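You operate a simulated robot arm through the tools that you are given. There is no shell and no other tool.

The job below is to be done with a simulated robot arm. You get a single attempt, and the scene is never put back.

TASK
Take the paint tray and leave it on the front of the trailer bed. Take the purple pad and put it on the shelf of the fitting bench. Put the black ring spanner in the black tray. Stack the parts box marked "clips" from the front of the trailer bed on top of the parts box marked "bulbs". Fetch the bearing with the smallest size on its label from the top of the fitting bench and set it on the silver metal cover there. Put the blue grease tube from the top of the black cupboard on the rubber disc there and the brown grease tube on the shelf under the plate bench. Lift the socket flap open. Do these in any order.

Only the result counts: the job must be done as asked and must still hold three seconds after the hand-in. Knocking over, shifting, dropping, spilling or breaking anything else fails it. A push-on lid holds only when it is set on centred and level and pressed home; a screw cap is set on level and turned clockwise until tight.

THE ROBOT
A 5-joint arm with a fingered hand on a trunk, on a base that moves. Base frame: it is fixed to the floor where the robot stands at the start and does not move with it; the origin is under the middle of the robot, x ahead of it, y to its left, z up. Lengths are in mm, angles in rad, forces in N, time in s.
With the tool pointing down near the work surface it reaches from about 760 to 840 mm from the robot's upright axis, wherever it stands. Its first joint turns from -2.007 to 2.007 rad. Places, roughly: bearing [2750, 3750, 1000]; black ring spanner [-250, 1750, 500]; black tray (50x27x6 cm) [1500, 3000, 800]; front of the trailer bed [1900, 400, 700]; grease tube [5500, -1500, 1000]; metal cover [2500, 3750, 1000]; paint tray [-250, 2250, 1000]; parts box [2250, 500, 750]; purple pad (8x5x4 cm) [100, 2400, 900]; rubber disc (8x8x3 cm) [5600, -1500, 900]; shelf of the fitting bench [2900, 3700, 200]; shelf under the plate bench [2600, -5400, 400]; socket flap [5700, 3600, 1000]. The tool tilts only in the upright plane through the base axis and itself; it spins freely about its own axis. Payload 4 kg.
The tool frame sits at the grasp point between the pads (the TCP): z along the fingers, y along the line on which they close. The tips reach 30 mm beyond it. The gripper opens to 104 mm; its body begins 35 mm behind the TCP. The gripper is a hand of 3 fingers: y runs from the thumb to the fingers, the wrist lies at [-15, -113, -190] in the tool frame, and closing takes about 1.5 s.
Orientation is that of the tool frame in the base frame, as [roll, pitch, yaw] about the fixed x, y, z axes, in that order (R = Rz(yaw) Ry(pitch) Rx(roll)). With the fingers straight down and the wrist toward the robot, the tool's x, y and z point along [0, 1, 0], [1, 0, 0] and [0, 0, -1] of the base frame.

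THE INTERFACE
- The arm moves only by the tool nudge_tool. Its argument "commands" is a list of rows, each an object (a shift or turn left out is 0, a gripper value left out holds the last) with "slide": the shift along the tool's x, y, z in units of 100 mm (1.0 is 100 mm), a list of three; "turn": the turn, a rotation vector about the tool's x, y, z in units of 180 degrees (1.0 is 180 degrees), a list of three; "grip": the opening, from 0 (shut) to 1 (fully open). In form: [{"slide": [dx, dy, dz], "turn": [rx, ry, rz], "grip": grip}, ...]. A call has 1 to 20 rows; each row is the pose to reach, as a shift and turn from the pose commanded when the call began, along the tool's axes at that moment. A call with a number of a shift or a turn outside -1 to 1 is refused whole. A row lasts 0.2 s, in which the tool goes at most 50 mm and 0.15 rad; a call with a longer step from one row to the next is refused whole, and so is a gripper value outside its range. Where a pose cannot be reached the arm comes as near as it can. A force on the tool above 40 N (or 10 N above the force at the start of the call, whichever is more), or a blocked arm, ends the call early, and 0.2 s more pass. The fingers move at their own pace (about 153 mm/s each) and stop on an object; they squeeze with about 33 N. The grip force told is the motor's: it shows also when the fingers shut on nothing. Time passes only in rows, and 0.2 s behind the last, so rows that repeat a pose let the fingers close. The reply holds the time, the measured pose of the TCP, the force on the tool along the base axes, the opening and the grip force, in the units named above and with some noise, with the torque about the TCP (base axes, N m) and any sound that the robot's microphone picked up, and new pictures: "pictures" is both (left out), scene, wrist or none.
- Cameras (640 x 400 px; columns grow to the right, rows downward): "scene" is now at [25.6, 174.2, 1471.5]; the picture's right is [0.02, -1.00, 0.00], its down [-0.63, -0.01, -0.78] and it looks along [0.78, 0.02, -0.63] (base axes); focal length 254 px, centre (320, 200). "wrist" rides on the gripper at [64, -94, -117] in the tool frame; the picture's right is [-0.72, 0.33, -0.61], its down [-0.64, -0.65, 0.40] and it looks along [-0.27, 0.68, 0.68] (tool axes); focal length 238 px, centre (320, 200). There is no depth. A picture from a camera that has moved, and an enlarged one, comes with that camera's place and axes in the base frame and with its lens.
- lift_body(by): slides the trunk up (or, below 0, down) by that many mm; the arm and the scene camera ride with it, the base frame stays. It gives what a move gives, with no picture.
- drive_base(legs): drives the robot by 1 to 6 legs, each [ahead, turn to the left] in mm and rad, along the robot's own axes; the way and the turn of a leg run together, so that a leg with both is an arc; at most 1500 mm and 3.142 rad a leg. The arm and the cameras ride along, it lands a little off, and it stops where it bumps. It gives what a move gives, and a new picture of the scene camera.
- set_grasp(shape): the hand has 3 fingers and takes this shape, open, in about a second: jaw (thumb against the fingers, like two jaws); tri (thumb and two fingers); tip (a fingertip pinch); poke (one finger out to press); point (the index stretched); flat (the hand flat); cup (the hand cupped); fist (a fist). The gripper value then closes the fingers along that shape, each until it touches; the sizes above hold for jaw. It gives what a move gives, with no picture.
- head_to(pan, tilt): turns the head with the scene camera to pan (to the left, within 2.705 rad either way) and tilt (down, from -0.506 to 1.204), counted from straight ahead of the robot. It gives what a move gives, and a new picture of the scene camera.
- zoom(camera, box): a new picture of the part [left, top, right, bottom] of that camera's present view, enlarged. No time passes.
- hand_in(): hands the job in; it is judged then, once.

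Nothing tells you exact positions but the pictures and the camera data. Unless the task says otherwise, let go and move clear before handing in.

The tools are called after "Emit:" by a JSON object that holds its "api" and its "payload". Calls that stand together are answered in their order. nudge_tool: Moves the arm, as the interface text tells. Its arguments: {"type":"object","properties":{"commands":{"type":"array","items":{"type":"object","properties":{"slide":{"type":"array","items":{"type":"number"}},"turn":{"type":"array","items":{"type":"number"}},"grip":{"type":"number"}}}},"pictures":{"type":"string","enum":["both","scene","wrist","none"]}},"required":["commands"]} The other tools are called the same way: lift_body (by) moves the trunk up or down; set_grasp (shape) gives the hand a shape; drive_base (legs) drives the base; head_to (pan, tilt) turns the head that bears the scene camera; zoom (camera, box) takes an enlarged picture of a part of a camera's view; hand_in () hands the job in.

At the start:

```text
time_s: 0.0
ee_pos: [308.9, 14.9, 973.5]
ee_rot: [-2.532, 0.001, 1.57]
wrist_force: [-0.1, 0.4, -0.8]
moment: [0.0, 0.02, 0.0]
grip_width: 103.8
grip_force: 0.1
shape: jaw
trunk travel left (down, up): [-503.0, 487.0]
robot x, y, heading: [3.1, 3.3, -0.006]
head pan, tilt (commanded): [0.023, 0.679]
```

scene: 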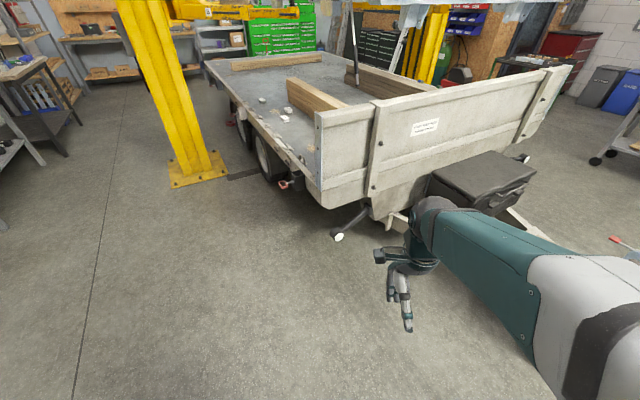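
wrist: 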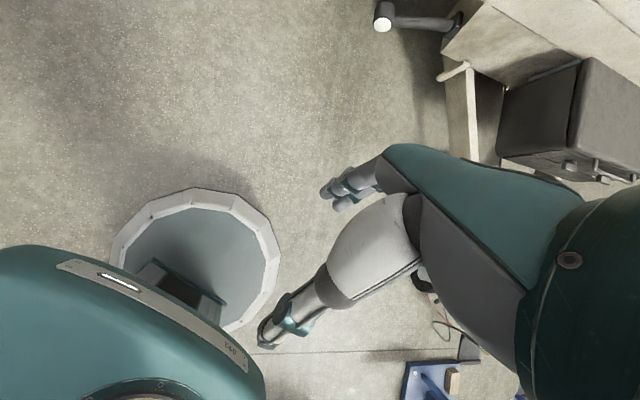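

I see a trailer ahead, a yellow lift post to the left, and benches further off. I'll look around with the head before moving anything.

Emit:
{"api": "head_to", "payload": {"pan": 0.8, "tilt": 0.4}}

Emit:
{"api": "head_to", "payload": {"pan": 1.6, "tilt": 0.4}}

Emit:
{"api": "head_to", "payload": {"pan": -0.8, "tilt": 0.4}}

Emit:
{"api": "head_to", "payload": {"pan": 0.0, "tilt": 0.3}}

```text
time_s: 1.1
ee_pos: [307.7, 14.9, 971.7]
ee_rot: [-2.532, 0.0, 1.568]
wrist_force: [-0.9, 0.1, -0.6]
moment: [-0.02, -0.03, -0.01]
grip_width: 103.8
grip_force: 0.0
shape: jaw
trunk travel left (down, up): [-503.0, 487.0]
robot x, y, heading: [2.9, 1.1, 0.005]
head pan, tilt (commanded): [0.799, 0.4]
camera scene: at [4.5, 238.5, 1496.6], right [0.72, -0.7, 0.0], down [-0.27, -0.28, -0.92], along [0.64, 0.66, -0.39], focal length 254 px, centre (320, 200)
```

scene: 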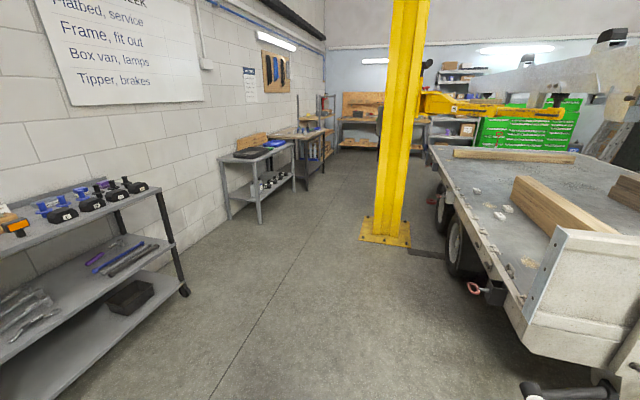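

```text
time_s: 2.2
ee_pos: [307.9, 15.6, 972.0]
ee_rot: [-2.531, -0.001, 1.568]
wrist_force: [-0.2, -0.3, 0.4]
moment: [-0.01, 0.0, 0.0]
grip_width: 103.8
grip_force: 0.1
shape: jaw
trunk travel left (down, up): [-503.0, 487.0]
robot x, y, heading: [-0.7, -3.6, -0.003]
head pan, tilt (commanded): [1.6, 0.4]
camera scene: at [-62.8, 264.8, 1496.6], right [1.0, 0.03, 0.0], down [0.01, -0.39, -0.92], along [-0.03, 0.92, -0.39], focal length 254 px, centre (320, 200)
```

scene: 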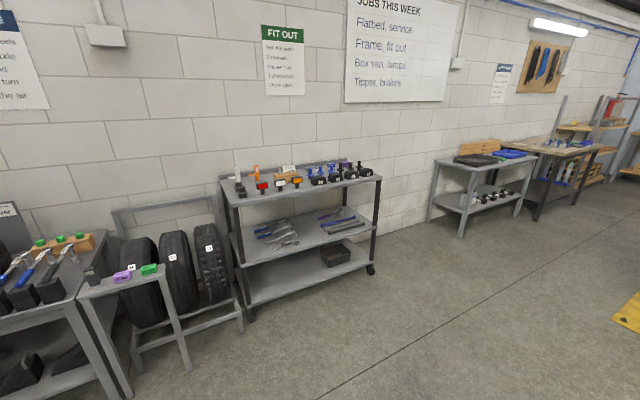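

```text
time_s: 4.5
ee_pos: [308.3, 15.6, 973.7]
ee_rot: [-2.533, -0.001, 1.568]
wrist_force: [-0.4, -0.5, -0.2]
moment: [-0.01, 0.02, -0.01]
grip_width: 103.6
grip_force: 0.0
shape: jaw
trunk travel left (down, up): [-503.0, 487.0]
robot x, y, heading: [-1.6, 0.5, -0.003]
head pan, tilt (commanded): [-0.799, 0.4]
camera scene: at [4.5, 105.8, 1496.6], right [-0.72, -0.7, 0.0], down [-0.27, 0.28, -0.92], along [0.64, -0.66, -0.39], focal length 254 px, centre (320, 200)
```

scene: 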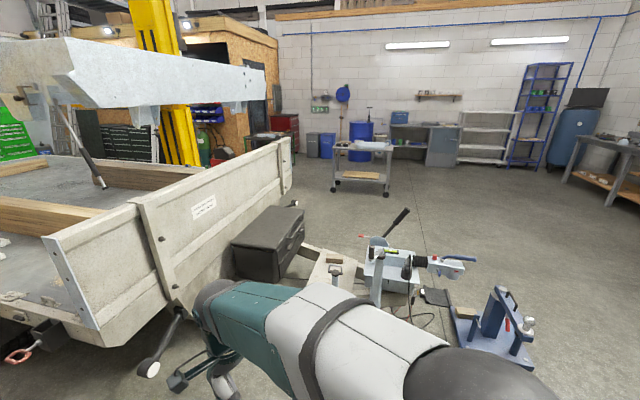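

```text
time_s: 5.6
ee_pos: [307.6, 15.0, 973.0]
ee_rot: [-2.532, 0.001, 1.57]
wrist_force: [-0.5, -0.7, -0.7]
moment: [-0.01, -0.02, 0.0]
grip_width: 103.7
grip_force: 0.1
shape: jaw
trunk travel left (down, up): [-503.0, 487.0]
robot x, y, heading: [-1.6, -3.1, -0.0]
head pan, tilt (commanded): [0.0, 0.3]
camera scene: at [33.3, 172.1, 1505.8], right [0.0, -1.0, 0.0], down [-0.3, 0.0, -0.96], along [0.96, 0.0, -0.3], focal length 254 px, centre (320, 200)
```

scene: 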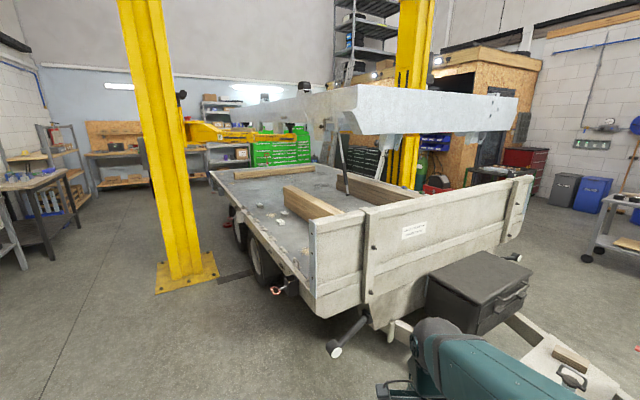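

A shelf trolley against the left wall (about y≈2200) holds several items, and the other benches are beyond it. I'll look closer at each area.

Emit:
{"api": "head_to", "payload": {"pan": 1.6, "tilt": 0.5}}

Emit:
{"api": "zoom", "payload": {"camera": "scene", "box": [200, 110, 400, 235]}}

Emit:
{"api": "zoom", "payload": {"camera": "scene", "box": [400, 90, 640, 240]}}

Emit:
{"api": "zoom", "payload": {"camera": "scene", "box": [0, 180, 200, 305]}}

```text
time_s: 7.2
ee_pos: [307.5, 16.2, 972.2]
ee_rot: [-2.532, -0.001, 1.565]
wrist_force: [0.0, 1.1, -0.7]
moment: [0.0, 0.0, 0.05]
grip_width: 103.9
grip_force: 0.1
shape: jaw
trunk travel left (down, up): [-503.0, 487.0]
robot x, y, heading: [-1.6, -0.9, 0.001]
head pan, tilt (commanded): [1.6, 0.499]
camera scene: at [-62.8, 263.1, 1487.4], right [1.0, 0.03, 0.0], down [0.01, -0.48, -0.88], along [-0.03, 0.88, -0.48], focal length 254 px, centre (320, 200)
```

scene: 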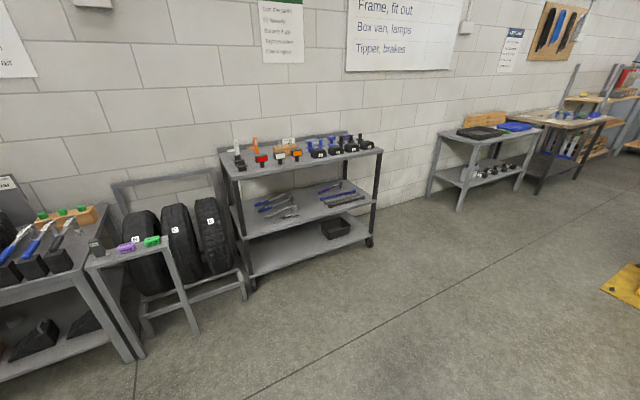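

```text
3.20 times, centred on (300, 172) of scene
camera zoom: at [-62.8, 263.1, 1487.4], right [1.0, 0.03, 0.0], down [0.01, -0.48, -0.88], along [-0.03, 0.88, -0.48], focal length 812 px, centre (384, 288)
```

zoom: 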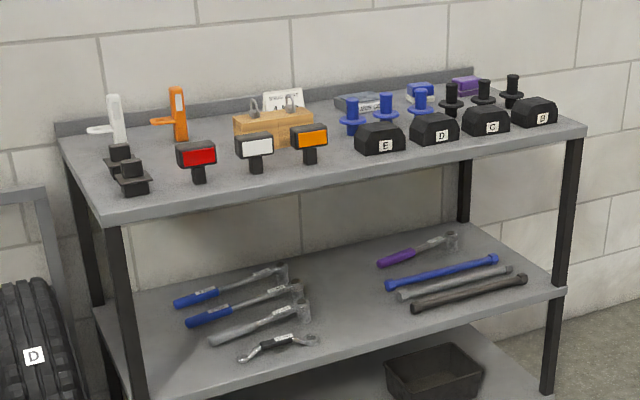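

```text
2.67 times, centred on (520, 165) of scene
camera zoom: at [-62.8, 263.1, 1487.4], right [1.0, 0.03, 0.0], down [0.01, -0.48, -0.88], along [-0.03, 0.88, -0.48], focal length 676 px, centre (-213, 293)
```

zoom: 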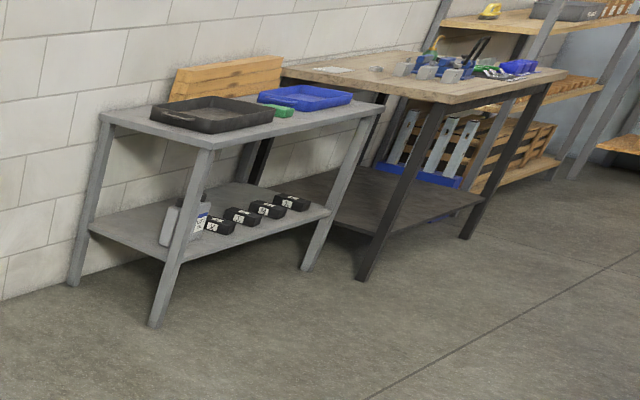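

```text
3.20 times, centred on (100, 242) of scene
camera zoom: at [-62.8, 263.1, 1487.4], right [1.0, 0.03, 0.0], down [0.01, -0.48, -0.88], along [-0.03, 0.88, -0.48], focal length 812 px, centre (1024, 64)
```

zoom: 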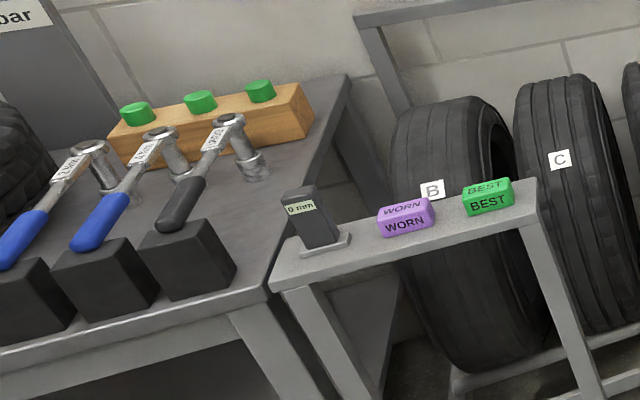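

The trolley carries the purple pad at the back right of its top, a grey box near x≈-190 and a black double-ring spanner on its middle shelf. I'll zoom in on the items and look at the rest of the room.

Emit:
{"api": "zoom", "payload": {"camera": "scene", "box": [285, 120, 365, 170]}}

Emit:
{"api": "zoom", "payload": {"camera": "scene", "box": [245, 175, 325, 225]}}

Emit:
{"api": "zoom", "payload": {"camera": "scene", "box": [220, 125, 300, 175]}}

Emit:
{"api": "head_to", "payload": {"pan": 2.6, "tilt": 0.5}}

Emit:
{"api": "head_to", "payload": {"pan": -1.6, "tilt": 0.3}}

Emit:
{"api": "head_to", "payload": {"pan": -2.6, "tilt": 0.5}}

```text
8.00 times, centred on (325, 145) of scene
camera zoom: at [-62.8, 263.1, 1487.4], right [1.0, 0.03, 0.0], down [0.01, -0.48, -0.88], along [-0.03, 0.88, -0.48], focal length 2029 px, centre (280, 640)
```

zoom: 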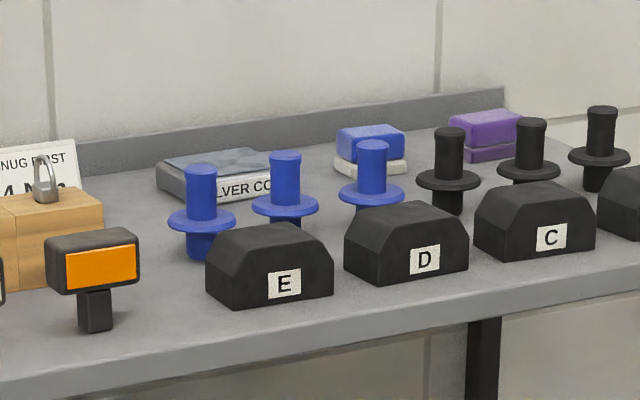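

```text
8.00 times, centred on (285, 200) of scene
camera zoom: at [-62.8, 263.1, 1487.4], right [1.0, 0.03, 0.0], down [0.01, -0.48, -0.88], along [-0.03, 0.88, -0.48], focal length 2029 px, centre (600, 200)
```

zoom: 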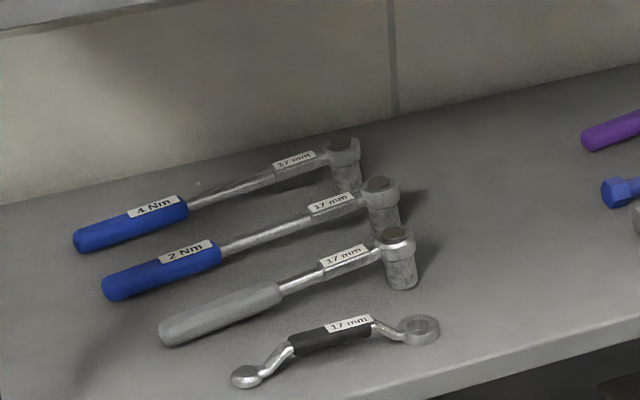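

```text
8.00 times, centred on (260, 150) of scene
camera zoom: at [-62.8, 263.1, 1487.4], right [1.0, 0.03, 0.0], down [0.01, -0.48, -0.88], along [-0.03, 0.88, -0.48], focal length 2029 px, centre (800, 600)
```

zoom: 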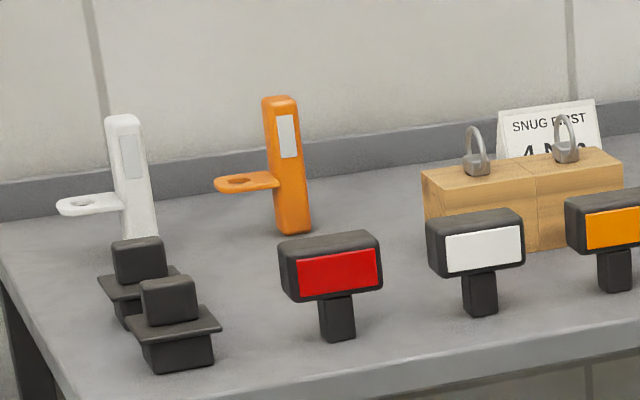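

```text
time_s: 8.5
ee_pos: [308.3, 14.8, 973.1]
ee_rot: [-2.532, 0.0, 1.568]
wrist_force: [-0.3, -0.1, -0.3]
moment: [0.02, 0.03, 0.02]
grip_width: 103.7
grip_force: 0.0
shape: jaw
trunk travel left (down, up): [-503.0, 487.0]
robot x, y, heading: [-0.3, -0.9, 0.005]
head pan, tilt (commanded): [2.601, 0.499]
camera scene: at [-138.1, 219.1, 1487.4], right [0.52, 0.86, 0.0], down [0.41, -0.25, -0.88], along [-0.75, 0.45, -0.48], focal length 254 px, centre (320, 200)
```

scene: 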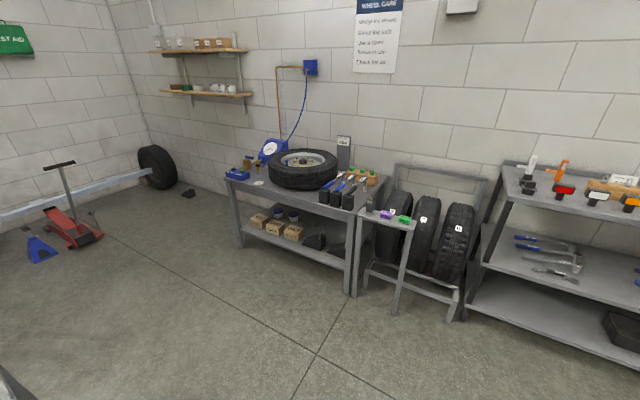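

```text
time_s: 11.9
ee_pos: [309.1, 14.7, 972.9]
ee_rot: [-2.533, 0.002, 1.57]
wrist_force: [0.0, -0.9, 0.4]
moment: [0.0, -0.03, 0.01]
grip_width: 103.5
grip_force: 0.0
shape: jaw
trunk travel left (down, up): [-503.0, 487.0]
robot x, y, heading: [0.9, 1.7, 0.001]
head pan, tilt (commanded): [-1.6, 0.3]
camera scene: at [-62.9, 78.8, 1505.9], right [-1.0, 0.03, 0.0], down [0.01, 0.3, -0.96], along [-0.03, -0.95, -0.3], focal length 254 px, centre (320, 200)
```

scene: 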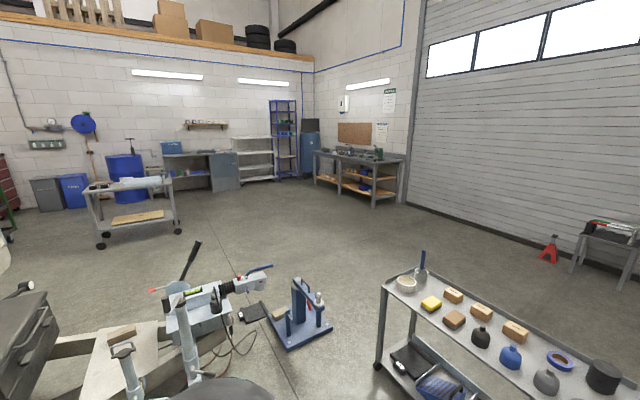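

```text
time_s: 13.2
ee_pos: [308.7, 15.7, 971.3]
ee_rot: [-2.533, 0.0, 1.569]
wrist_force: [0.5, 0.5, -0.1]
moment: [0.01, 0.01, -0.01]
grip_width: 103.7
grip_force: 0.0
shape: jaw
trunk travel left (down, up): [-503.0, 487.0]
robot x, y, heading: [-1.0, -0.0, -0.003]
head pan, tilt (commanded): [-2.601, 0.499]
camera scene: at [-138.1, 125.2, 1487.5], right [-0.52, 0.86, 0.0], down [0.41, 0.25, -0.88], along [-0.75, -0.45, -0.48], focal length 254 px, centre (320, 200)
```

scene: 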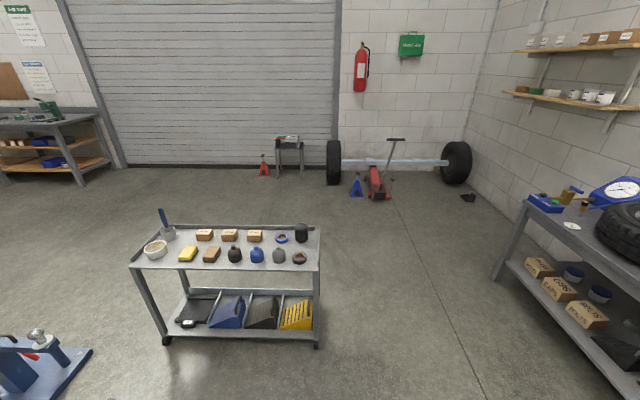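

The room is turned about 30° in the base frame: trolley front edge runs from about (-586,1561) to (334,2091). The purple pad is at the trolley's back right, and the grey "SILVER CO…" item looks like the paint tray. I'll check my own footprint by looking down, then drive closer.

Emit:
{"api": "head_to", "payload": {"pan": 0.0, "tilt": 1.2}}

Emit:
{"api": "head_to", "payload": {"pan": 0.45, "tilt": 0.35}}

Emit:
{"api": "zoom", "payload": {"camera": "scene", "box": [380, 140, 640, 302]}}

Emit:
{"api": "zoom", "payload": {"camera": "scene", "box": [0, 80, 260, 242]}}

```text
time_s: 15.5
ee_pos: [308.0, 14.9, 972.8]
ee_rot: [-2.534, -0.001, 1.569]
wrist_force: [-0.2, 0.2, 0.6]
moment: [0.01, 0.01, -0.01]
grip_width: 103.7
grip_force: 0.1
shape: jaw
trunk travel left (down, up): [-503.0, 487.0]
robot x, y, heading: [-0.4, 2.5, -0.002]
head pan, tilt (commanded): [0.0, 1.201]
camera scene: at [-4.2, 172.1, 1433.8], right [0.0, -1.0, 0.0], down [-0.93, 0.0, -0.36], along [0.36, 0.0, -0.93], focal length 254 px, centre (320, 200)
```

scene: 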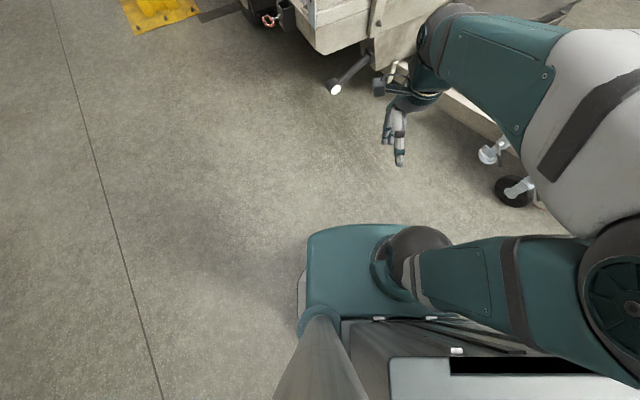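

```text
time_s: 16.7
ee_pos: [308.0, 15.3, 973.1]
ee_rot: [-2.532, 0.001, 1.571]
wrist_force: [-0.3, 0.5, 0.5]
moment: [0.01, 0.0, 0.0]
grip_width: 103.8
grip_force: 0.1
shape: jaw
trunk travel left (down, up): [-503.0, 487.0]
robot x, y, heading: [1.6, 1.7, -0.001]
head pan, tilt (commanded): [0.45, 0.351]
camera scene: at [23.7, 212.7, 1501.0], right [0.43, -0.9, 0.0], down [-0.31, -0.15, -0.94], along [0.85, 0.41, -0.34], focal length 254 px, centre (320, 200)
```

scene: 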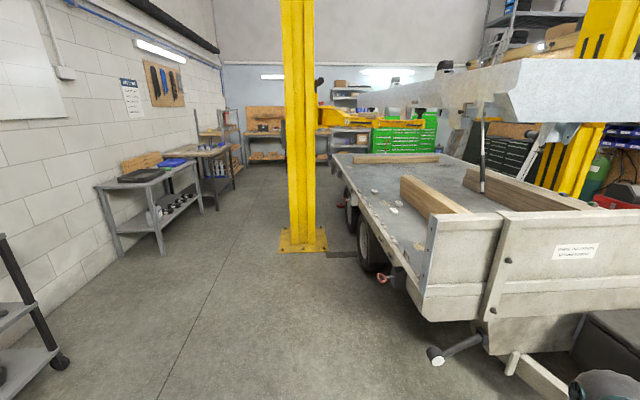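

```text
2.46 times, centred on (510, 221) of scene
camera zoom: at [23.7, 212.7, 1501.0], right [0.43, -0.9, 0.0], down [-0.31, -0.15, -0.94], along [0.85, 0.41, -0.34], focal length 624 px, centre (-148, 148)
```

zoom: 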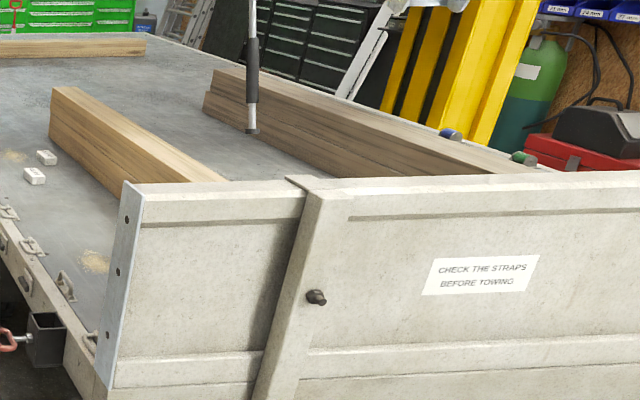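

```text
2.46 times, centred on (130, 161) of scene
camera zoom: at [23.7, 212.7, 1501.0], right [0.43, -0.9, 0.0], down [-0.31, -0.15, -0.94], along [0.85, 0.41, -0.34], focal length 624 px, centre (788, 296)
```

zoom: 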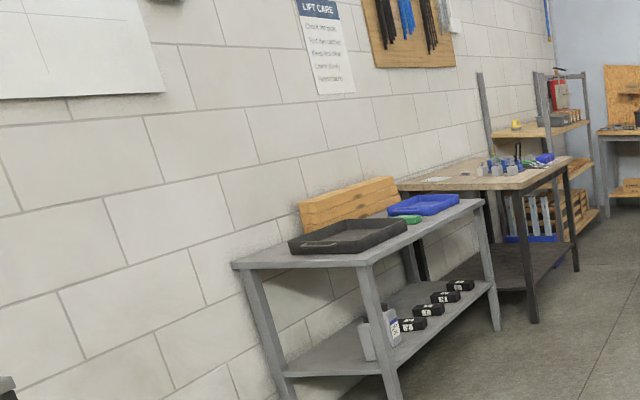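

The aisle between the trailer and the left wall is open. I'll drive toward the trolley and face it squarely.

Emit:
{"api": "drive_base", "payload": {"legs": [[0, 1.426], [1400, 0], [0, 0.668]]}}

Emit:
{"api": "head_to", "payload": {"pan": 0.0, "tilt": 0.6}}

Emit:
{"api": "zoom", "payload": {"camera": "scene", "box": [220, 130, 540, 330]}}

```text
time_s: 28.8
ee_pos: [39.0, 1607.7, 972.6]
ee_rot: [-2.532, 0.0, -2.622]
wrist_force: [-0.4, 0.9, -0.3]
moment: [-0.03, -0.01, -0.03]
grip_width: 103.6
grip_force: 0.0
shape: jaw
trunk travel left (down, up): [-503.0, 487.0]
robot x, y, heading: [204.4, 1346.4, 2.092]
head pan, tilt (commanded): [0.45, 0.351]
camera scene: at [7.5, 1262.2, 1501.1], right [0.56, 0.83, 0.0], down [0.28, -0.19, -0.94], along [-0.78, 0.53, -0.34], focal length 254 px, centre (320, 200)
```

scene: 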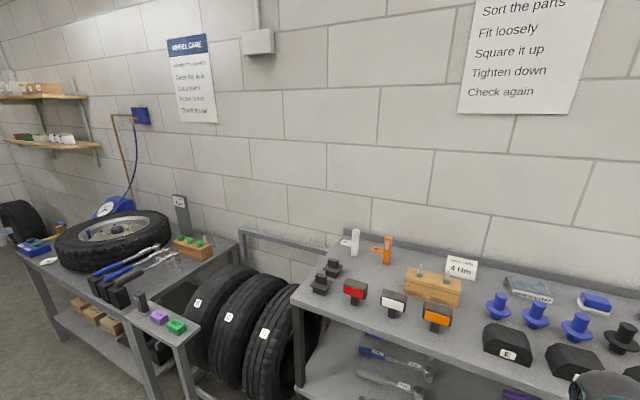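

```text
time_s: 29.7
ee_pos: [39.2, 1608.1, 972.8]
ee_rot: [-2.533, 0.0, -2.623]
wrist_force: [-0.4, 0.2, 0.7]
moment: [-0.01, 0.01, 0.01]
grip_width: 103.7
grip_force: 0.0
shape: jaw
trunk travel left (down, up): [-503.0, 487.0]
robot x, y, heading: [202.5, 1349.0, 2.097]
head pan, tilt (commanded): [0.0, 0.6]
camera scene: at [40.4, 1286.4, 1478.4], right [0.87, 0.5, 0.0], down [0.28, -0.49, -0.83], along [-0.41, 0.72, -0.56], focal length 254 px, centre (320, 200)
```

scene: 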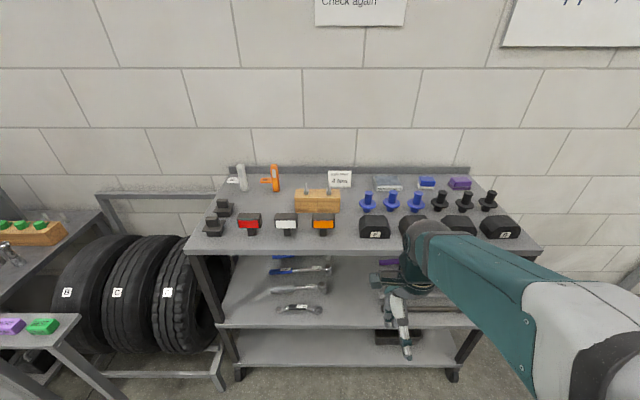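

```text
2.00 times, centred on (380, 230) of scene
camera zoom: at [40.4, 1286.4, 1478.4], right [0.87, 0.5, 0.0], down [0.28, -0.49, -0.83], along [-0.41, 0.72, -0.56], focal length 507 px, centre (200, 140)
```

zoom: 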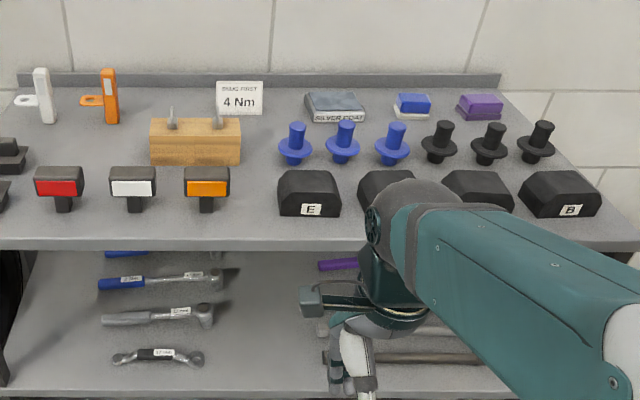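

I'm squarely in front of the trolley now (robot at about (203,1347), heading 2.094). The paint tray ("SILVER COAT") is behind the blue plugs at the back. I'll raise the trunk for a second viewpoint before extending the arm.

Emit:
{"api": "lift_body", "payload": {"by": 300}}

Emit:
{"api": "head_to", "payload": {"pan": 0.0, "tilt": 0.8}}

Emit:
{"api": "zoom", "payload": {"camera": "scene", "box": [300, 130, 460, 230]}}

```text
time_s: 32.7
ee_pos: [38.2, 1609.4, 1272.8]
ee_rot: [-2.533, -0.001, -2.623]
wrist_force: [0.3, -0.2, 0.2]
moment: [0.02, 0.03, 0.02]
grip_width: 103.7
grip_force: 0.1
shape: jaw
trunk travel left (down, up): [-803.0, 187.0]
robot x, y, heading: [203.2, 1348.5, 2.088]
head pan, tilt (commanded): [0.0, 0.6]
```

```text
time_s: 33.4
ee_pos: [38.1, 1608.4, 1272.8]
ee_rot: [-2.532, 0.0, -2.62]
wrist_force: [-0.4, -0.5, 0.4]
moment: [0.03, 0.02, 0.05]
grip_width: 103.9
grip_force: 0.0
shape: jaw
trunk travel left (down, up): [-803.0, 187.0]
robot x, y, heading: [204.3, 1350.7, 2.094]
head pan, tilt (commanded): [0.0, 0.799]
camera scene: at [44.2, 1279.7, 1761.5], right [0.87, 0.5, 0.0], down [0.36, -0.62, -0.7], along [-0.35, 0.6, -0.72], focal length 254 px, centre (320, 200)
```

scene: 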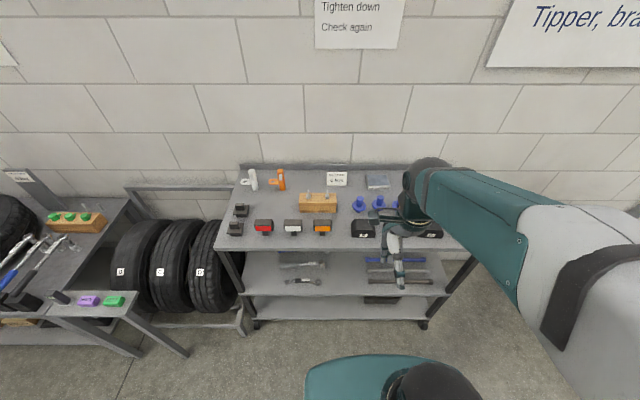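

```text
4.00 times, centred on (380, 180) of scene
camera zoom: at [44.2, 1279.7, 1761.5], right [0.87, 0.5, 0.0], down [0.36, -0.62, -0.7], along [-0.35, 0.6, -0.72], focal length 1015 px, centre (80, 280)
```

zoom: 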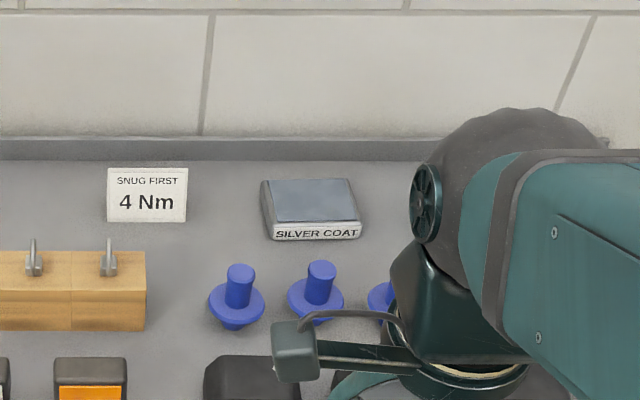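

The tray looks about 108 × 84 mm, brimming with silver paint, so I must keep it level. I'll move the base ahead a little and begin extending the arm with the tool turned to point straight down.

Emit:
{"api": "drive_base", "payload": {"legs": [[145, 0]]}}

Emit:
{"api": "nudge_tool", "payload": {"commands": [{"slide": [0, 0.2, -0.14], "turn": [-0.04, 0, 0]}, {"slide": [0, 0.4, -0.28], "turn": [-0.08, 0, 0]}, {"slide": [0, 0.6, -0.42], "turn": [-0.12, 0, 0]}, {"slide": [0, 0.82, -0.57], "turn": [-0.16, 0, 0]}, {"slide": [0, 0.95, -0.66], "turn": [-0.194, 0, 0]}], "pictures": "both"}}

```text
time_s: 34.8
ee_pos: [-35.3, 1734.4, 1271.5]
ee_rot: [-2.531, -0.001, -2.62]
wrist_force: [-0.9, 0.7, 0.2]
moment: [-0.02, -0.06, 0.0]
grip_width: 103.7
grip_force: 0.1
shape: jaw
trunk travel left (down, up): [-803.0, 187.0]
robot x, y, heading: [133.0, 1474.5, 2.094]
head pan, tilt (commanded): [0.0, 0.799]
camera scene: at [-28.6, 1406.1, 1761.5], right [0.87, 0.5, 0.0], down [0.36, -0.62, -0.7], along [-0.35, 0.6, -0.72], focal length 254 px, centre (320, 200)
```

scene: 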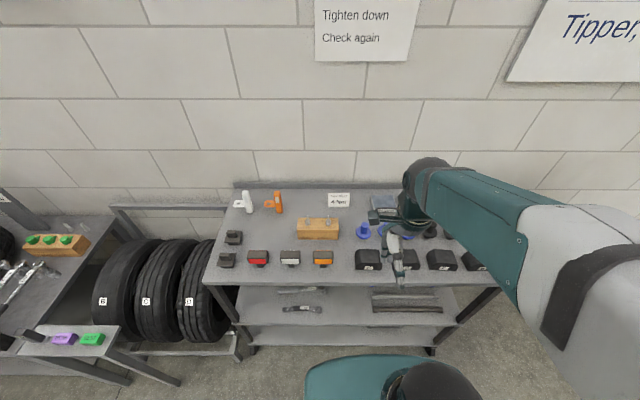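

```text
time_s: 36.0
ee_pos: [-90.7, 1833.9, 1271.9]
ee_rot: [3.139, 0.001, -2.619]
wrist_force: [0.3, 0.5, -0.2]
moment: [-0.01, 0.0, 0.0]
grip_width: 104.0
grip_force: 0.0
shape: jaw
out of reach, approached as far as the arm can: row 1, 2, 3
trunk travel left (down, up): [-803.0, 187.0]
robot x, y, heading: [132.6, 1474.1, 2.091]
head pan, tilt (commanded): [0.0, 0.799]
camera scene: at [-27.6, 1404.4, 1761.5], right [0.87, 0.5, 0.0], down [0.36, -0.62, -0.7], along [-0.35, 0.6, -0.72], focal length 254 px, centre (320, 200)
camera wrist: at [-100.6, 1720.5, 1389.9], right [0.46, 0.64, 0.61], down [0.88, -0.25, -0.4], along [-0.11, 0.73, -0.68], focal length 238 px, centre (320, 200)
```

scene: 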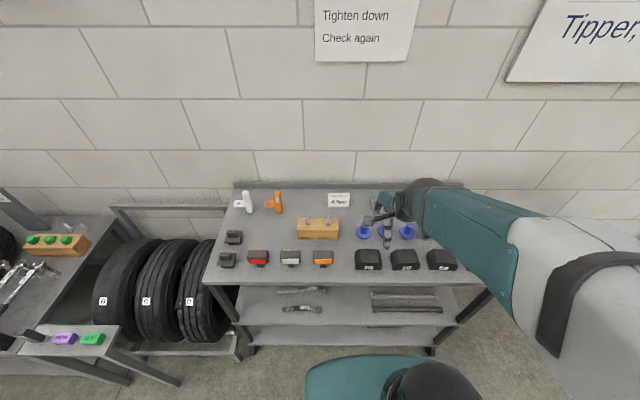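
wrist: 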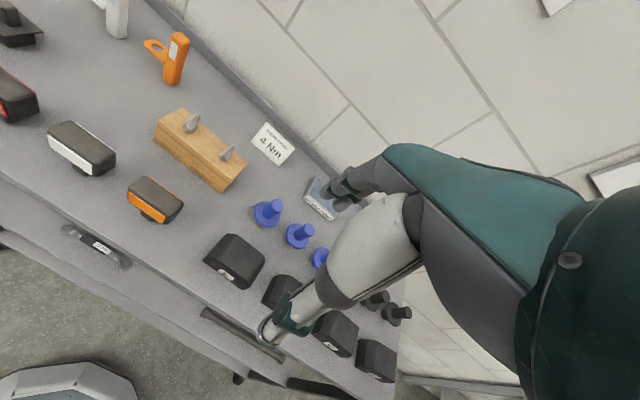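

The tool now points straight down and the tray is visible past the fingers. I'll extend forward toward the tray while staying high above the trolley.

Emit:
{"api": "nudge_tool", "payload": {"commands": [{"slide": [-0.16, 0.45, 0]}, {"slide": [-0.33, 0.92, 0]}], "pictures": "none"}}

Emit:
{"api": "nudge_tool", "payload": {"commands": [{"slide": [-0.16, 0.45, 0]}, {"slide": [-0.33, 0.92, 0]}], "pictures": "none"}}

Emit:
{"api": "nudge_tool", "payload": {"commands": [{"slide": [-0.16, 0.45, 0]}, {"slide": [-0.33, 0.92, 0]}], "pictures": "none"}}

Emit:
{"api": "nudge_tool", "payload": {"commands": [{"slide": [-0.1, 0.45, 0]}, {"slide": [-0.2, 0.92, 0]}], "pictures": "both"}}

```text
time_s: 36.6
ee_pos: [-124.2, 1921.9, 1270.3]
ee_rot: [-3.141, 0.017, -2.632]
wrist_force: [0.2, 0.1, 0.2]
moment: [0.02, 0.02, 0.01]
grip_width: 104.0
grip_force: 0.0
shape: jaw
out of reach, approached as far as the arm can: row 1, 2
trunk travel left (down, up): [-803.0, 187.0]
robot x, y, heading: [130.7, 1474.5, 2.095]
head pan, tilt (commanded): [0.0, 0.799]
```

```text
time_s: 37.2
ee_pos: [-157.8, 2009.8, 1270.5]
ee_rot: [-3.139, 0.027, -2.637]
wrist_force: [-0.1, 0.6, 0.0]
moment: [-0.01, 0.0, 0.02]
grip_width: 103.7
grip_force: 0.0
shape: jaw
out of reach, approached as far as the arm can: row 1, 2
trunk travel left (down, up): [-803.0, 187.0]
robot x, y, heading: [129.2, 1470.5, 2.096]
head pan, tilt (commanded): [0.0, 0.799]
```

```text
time_s: 37.8
ee_pos: [-192.6, 2098.4, 1272.5]
ee_rot: [-3.138, 0.032, -2.641]
wrist_force: [0.1, 0.6, -0.5]
moment: [-0.01, 0.01, 0.03]
grip_width: 103.7
grip_force: 0.0
shape: jaw
out of reach, approached as far as the arm can: row 1, 2
trunk travel left (down, up): [-803.0, 187.0]
robot x, y, heading: [129.8, 1472.6, 2.091]
head pan, tilt (commanded): [0.0, 0.799]
```

```text
time_s: 38.4
ee_pos: [-235.0, 2184.2, 1273.5]
ee_rot: [-3.137, 0.032, -2.644]
wrist_force: [-0.3, 0.2, -0.1]
moment: [-0.01, -0.06, 0.0]
grip_width: 103.8
grip_force: 0.0
shape: jaw
out of reach, approached as far as the arm can: row 1, 2
trunk travel left (down, up): [-803.0, 187.0]
robot x, y, heading: [133.7, 1473.1, 2.095]
head pan, tilt (commanded): [0.0, 0.799]
camera scene: at [-27.5, 1406.3, 1761.6], right [0.87, 0.5, 0.0], down [0.36, -0.62, -0.7], along [-0.35, 0.6, -0.72], focal length 254 px, centre (320, 200)
camera wrist: at [-248.5, 2069.1, 1388.7], right [0.46, 0.62, 0.63], down [0.89, -0.26, -0.38], along [-0.07, 0.74, -0.67], focal length 238 px, centre (320, 200)
```

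scene: 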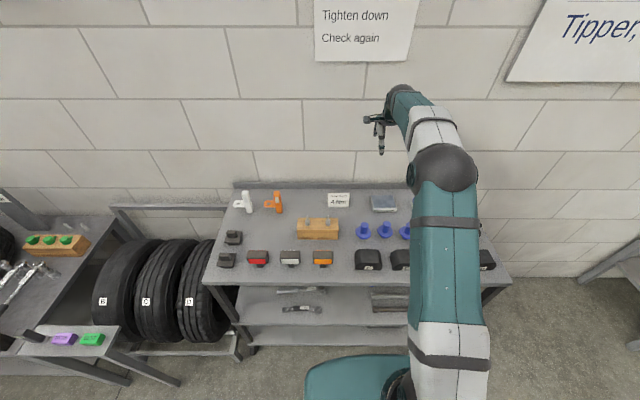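
wrist: 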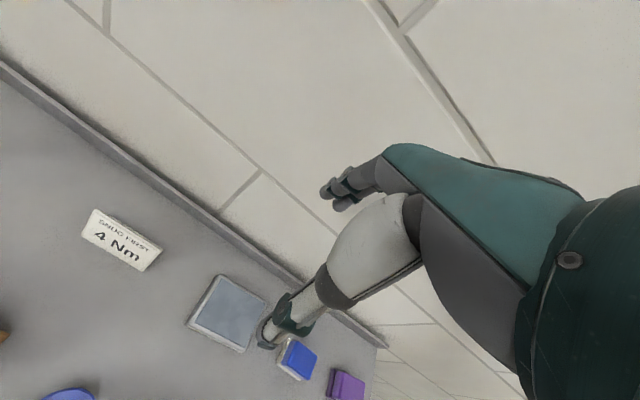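

The arm followed forward but not sideways, so I suspect spin and tilt are coupled. I'll test a pure spin about the tool axis up here where it's clear.

Emit:
{"api": "nudge_tool", "payload": {"commands": [{"turn": [0, 0, 0.04]}, {"turn": [0, 0, 0.08]}, {"turn": [0, 0, 0.12]}, {"turn": [0, 0, 0.12]}], "pictures": "none"}}

```text
time_s: 39.4
ee_pos: [-197.0, 2196.8, 1272.4]
ee_rot: [-3.132, -0.08, -2.855]
wrist_force: [0.3, 0.5, 0.3]
moment: [0.02, 0.0, 0.0]
grip_width: 104.1
grip_force: 0.0
shape: jaw
out of reach, approached as far as the arm can: row 1, 2, 3, 4
trunk travel left (down, up): [-803.0, 187.0]
robot x, y, heading: [131.6, 1472.0, 2.096]
head pan, tilt (commanded): [0.0, 0.799]
```

Spinning a straight-down tool makes it lean, so the closing line has to stay radial from the robot's axis and I'll align by placing the base. I'll restore the straight-down pose dead ahead, then shift the base to the right.

Emit:
{"api": "nudge_tool", "payload": {"commands": [{"turn": [0, 0, -0.04]}, {"turn": [0, 0, -0.08]}, {"turn": [0, 0, -0.12]}, {"slide": [0.4, 0, 0], "turn": [0, 0, -0.12]}, {"slide": [0.8, 0, 0], "turn": [0, 0, -0.12]}], "pictures": "none"}}

```text
time_s: 40.6
ee_pos: [-273.1, 2167.1, 1273.5]
ee_rot: [3.133, 0.031, -2.59]
wrist_force: [-0.3, -0.2, 0.5]
moment: [0.0, -0.01, -0.01]
grip_width: 103.9
grip_force: 0.2
shape: jaw
out of reach, approached as far as the arm can: row 1, 2, 3, 4, 5
trunk travel left (down, up): [-803.0, 187.0]
robot x, y, heading: [135.4, 1473.7, 2.097]
head pan, tilt (commanded): [0.0, 0.799]
```

Emit:
{"api": "nudge_tool", "payload": {"commands": [{"slide": [0.05, -0.02, 0], "turn": [0.0027, 0.0099, 0.0092]}, {"slide": [0.1, -0.04, 0], "turn": [0.0027, 0.0099, 0.0092]}], "pictures": "none"}}

```text
time_s: 41.2
ee_pos: [-280.0, 2157.1, 1274.1]
ee_rot: [3.141, -0.001, -2.621]
wrist_force: [-0.3, 0.2, 0.6]
moment: [-0.01, 0.04, -0.01]
grip_width: 104.0
grip_force: 0.1
shape: jaw
trunk travel left (down, up): [-803.0, 187.0]
robot x, y, heading: [136.7, 1473.1, 2.094]
head pan, tilt (commanded): [0.0, 0.799]
```

The arm now sits cleanly straight down at 800 mm ahead. I'll shift the base about 120 mm to the right with a back-and-forth manoeuvre.

Emit:
{"api": "drive_base", "payload": {"legs": [[0, 0.4], [-308, 0], [0, -0.4], [284, 0]]}}

Emit:
{"api": "nudge_tool", "payload": {"commands": [{"slide": [0, 0, 0.4]}], "pictures": "wrist"}}

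```text
time_s: 47.2
ee_pos: [-170.7, 2219.6, 1274.6]
ee_rot: [-3.141, -0.003, -2.625]
wrist_force: [-0.3, -0.8, 0.1]
moment: [0.0, 0.0, 0.0]
grip_width: 104.1
grip_force: 0.1
shape: jaw
trunk travel left (down, up): [-803.0, 187.0]
robot x, y, heading: [240.7, 1536.9, 2.09]
head pan, tilt (commanded): [0.0, 0.799]
camera scene: at [76.9, 1466.5, 1761.5], right [0.87, 0.5, 0.0], down [0.36, -0.62, -0.7], along [-0.35, 0.6, -0.72], focal length 254 px, centre (320, 200)
```

scene: 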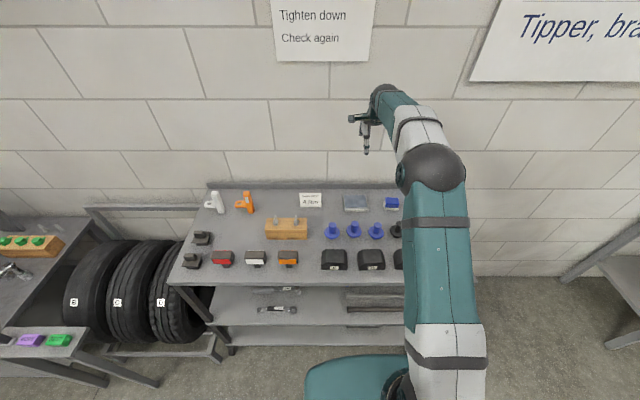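

```text
time_s: 47.6
ee_pos: [-171.9, 2220.0, 1233.8]
ee_rot: [-3.142, -0.002, -2.625]
wrist_force: [-0.6, 0.0, 0.6]
moment: [0.02, 0.02, -0.02]
grip_width: 103.9
grip_force: 0.0
shape: jaw
trunk travel left (down, up): [-803.0, 187.0]
robot x, y, heading: [239.7, 1526.4, 2.094]
head pan, tilt (commanded): [0.0, 0.799]
camera wrist: at [-181.4, 2107.7, 1352.5], right [0.46, 0.64, 0.61], down [0.88, -0.25, -0.4], along [-0.1, 0.73, -0.68], focal length 238 px, centre (320, 200)
```

wrist: 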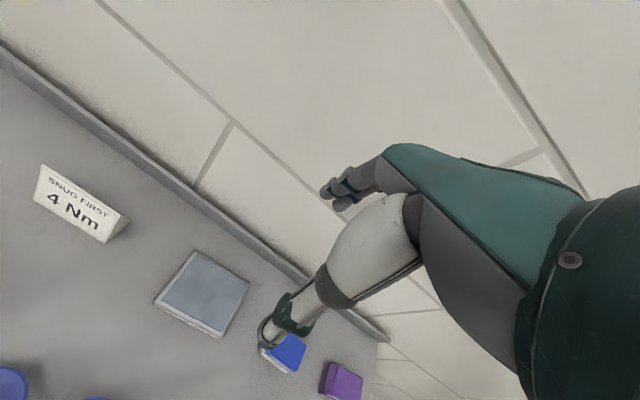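

The wrist camera puts the tray centre at about (-175, 2220), right under the tool. I'll lower the trunk to bring the fingers near it.

Emit:
{"api": "lift_body", "payload": {"by": -190}}

Emit:
{"api": "nudge_tool", "payload": {"commands": [{"slide": [0, 0, 0]}], "pictures": "both"}}

Emit:
{"api": "zoom", "payload": {"camera": "scene", "box": [300, 130, 460, 230]}}

```text
time_s: 49.7
ee_pos: [-171.6, 2218.6, 1044.8]
ee_rot: [-3.138, -0.002, -2.624]
wrist_force: [-0.6, 0.5, 0.1]
moment: [-0.01, 0.01, -0.02]
grip_width: 103.9
grip_force: 0.0
shape: jaw
trunk travel left (down, up): [-613.0, 377.0]
robot x, y, heading: [238.9, 1536.2, 2.088]
head pan, tilt (commanded): [0.0, 0.799]
```

```text
time_s: 50.1
ee_pos: [-172.3, 2219.6, 1045.0]
ee_rot: [-3.139, -0.002, -2.626]
wrist_force: [0.8, -0.5, 0.4]
moment: [0.03, 0.01, -0.01]
grip_width: 103.9
grip_force: 0.0
shape: jaw
trunk travel left (down, up): [-613.0, 377.0]
robot x, y, heading: [239.6, 1535.9, 2.092]
head pan, tilt (commanded): [0.0, 0.799]
camera scene: at [77.6, 1465.4, 1571.5], right [0.87, 0.5, 0.0], down [0.36, -0.62, -0.7], along [-0.35, 0.61, -0.72], focal length 254 px, centre (320, 200)
camera wrist: at [-180.7, 2106.7, 1163.1], right [0.46, 0.64, 0.61], down [0.88, -0.25, -0.4], along [-0.1, 0.73, -0.68], focal length 238 px, centre (320, 200)
```

scene: 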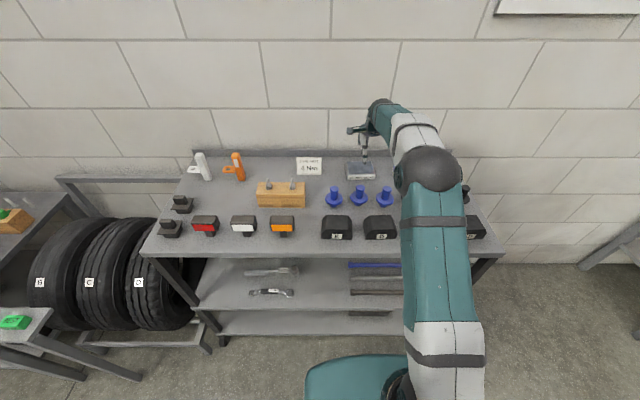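
wrist: 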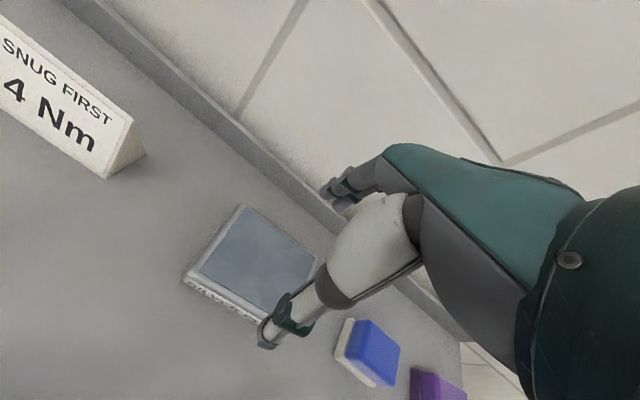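

```text
4.00 times, centred on (380, 180) of scene
camera zoom: at [77.6, 1465.4, 1571.5], right [0.87, 0.5, 0.0], down [0.36, -0.62, -0.7], along [-0.35, 0.61, -0.72], focal length 1015 px, centre (80, 280)
```

zoom: 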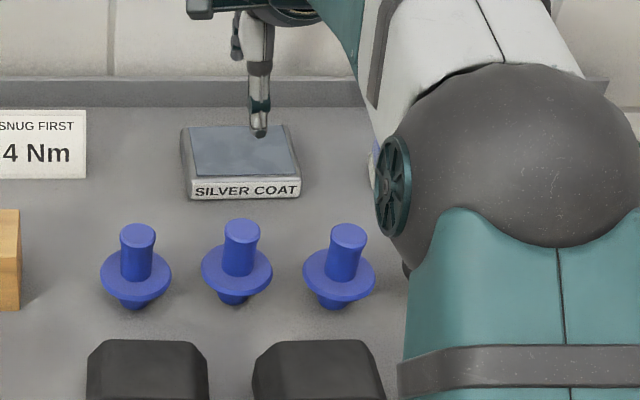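

The tray is centred under the open fingers, with about 12 mm clear on each side. I'll lower further in small steps with an eye on the contact force.

Emit:
{"api": "nudge_tool", "payload": {"commands": [{"slide": [0, 0, 0.3]}, {"slide": [0, 0, 0.6]}, {"slide": [0, 0, 0.7]}], "pictures": "both"}}

Emit:
{"api": "zoom", "payload": {"camera": "scene", "box": [320, 140, 400, 190]}}

```text
time_s: 50.9
ee_pos: [-171.4, 2219.0, 973.8]
ee_rot: [-3.14, -0.002, -2.625]
wrist_force: [-0.1, -0.5, 0.0]
moment: [-0.02, 0.0, -0.03]
grip_width: 103.7
grip_force: 0.0
shape: jaw
trunk travel left (down, up): [-613.0, 377.0]
robot x, y, heading: [235.8, 1534.1, 2.087]
head pan, tilt (commanded): [0.0, 0.799]
camera scene: at [77.6, 1465.4, 1571.5], right [0.87, 0.5, 0.0], down [0.36, -0.62, -0.7], along [-0.35, 0.61, -0.72], focal length 254 px, centre (320, 200)
camera wrist: at [-180.3, 2106.5, 1092.6], right [0.46, 0.64, 0.61], down [0.88, -0.25, -0.4], along [-0.1, 0.73, -0.68], focal length 238 px, centre (320, 200)
```

scene: 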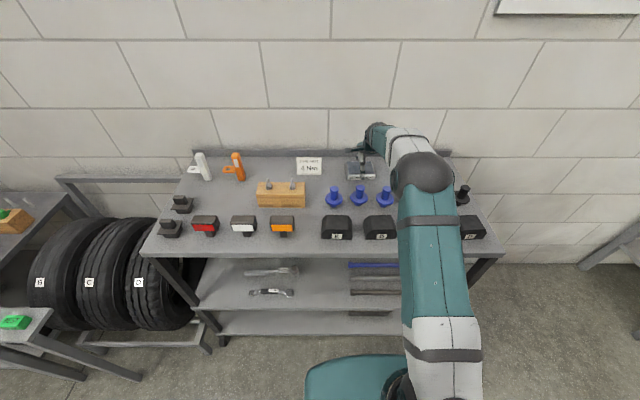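
wrist: 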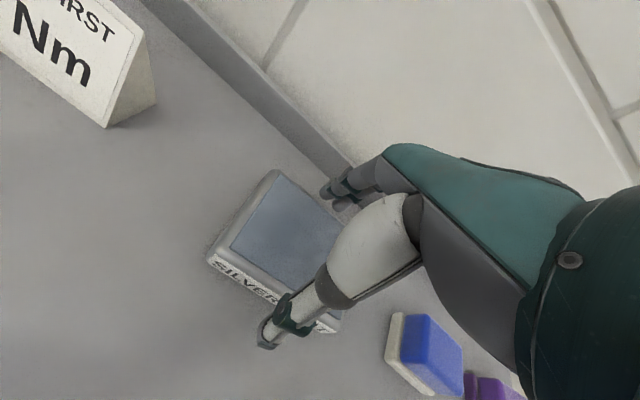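

```text
8.00 times, centred on (360, 165) of scene
camera zoom: at [77.6, 1465.4, 1571.5], right [0.87, 0.5, 0.0], down [0.36, -0.62, -0.7], along [-0.35, 0.61, -0.72], focal length 2029 px, centre (0, 480)
```

zoom: 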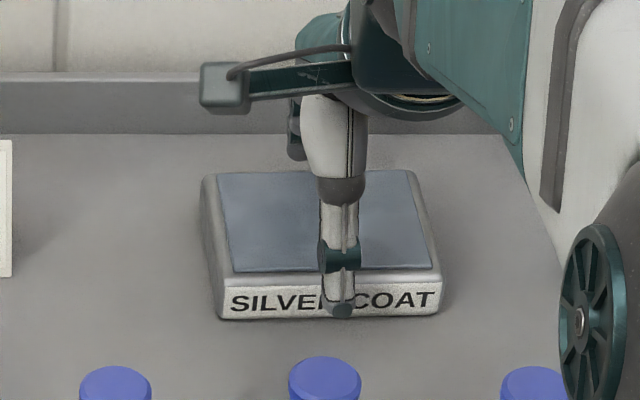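

The fingers straddle the tray, thumb in front and fingers behind. I'll lower the last 20 mm in small steps.

Emit:
{"api": "nudge_tool", "payload": {"commands": [{"slide": [0, 0, 0.05]}, {"slide": [0, 0, 0.1]}, {"slide": [0, 0, 0.15]}, {"slide": [0, 0, 0.18]}], "pictures": "wrist"}}

Emit:
{"api": "zoom", "payload": {"camera": "scene", "box": [320, 140, 400, 190]}}

```text
time_s: 51.9
ee_pos: [-171.7, 2218.8, 956.7]
ee_rot: [3.141, -0.001, -2.625]
wrist_force: [-0.1, 1.3, 3.9]
moment: [0.15, 0.12, -0.01]
grip_width: 103.7
grip_force: 0.0
shape: jaw
trunk travel left (down, up): [-613.0, 377.0]
robot x, y, heading: [238.6, 1532.5, 2.089]
head pan, tilt (commanded): [0.0, 0.799]
camera wrist: at [-181.2, 2106.5, 1075.2], right [0.47, 0.64, 0.61], down [0.88, -0.25, -0.41], along [-0.11, 0.73, -0.68], focal length 238 px, centre (320, 200)
```

wrist: 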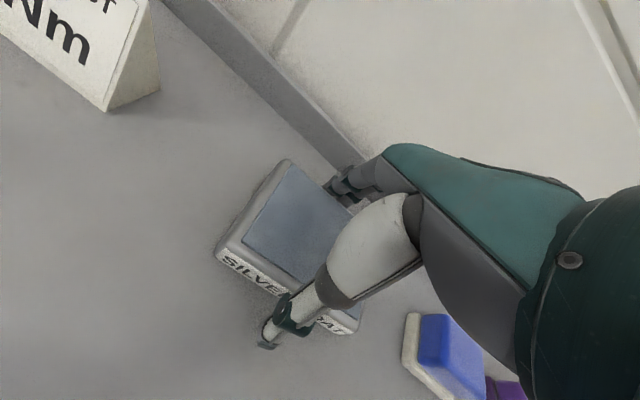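

```text
8.00 times, centred on (360, 165) of scene
camera zoom: at [77.7, 1465.2, 1571.6], right [0.87, 0.5, 0.0], down [0.36, -0.62, -0.7], along [-0.35, 0.61, -0.72], focal length 2029 px, centre (0, 480)
```

zoom: 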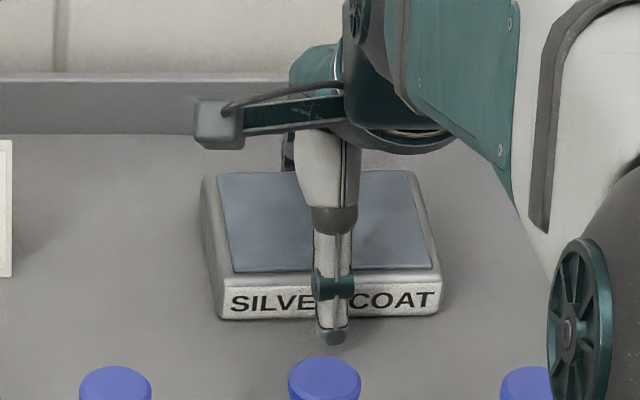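

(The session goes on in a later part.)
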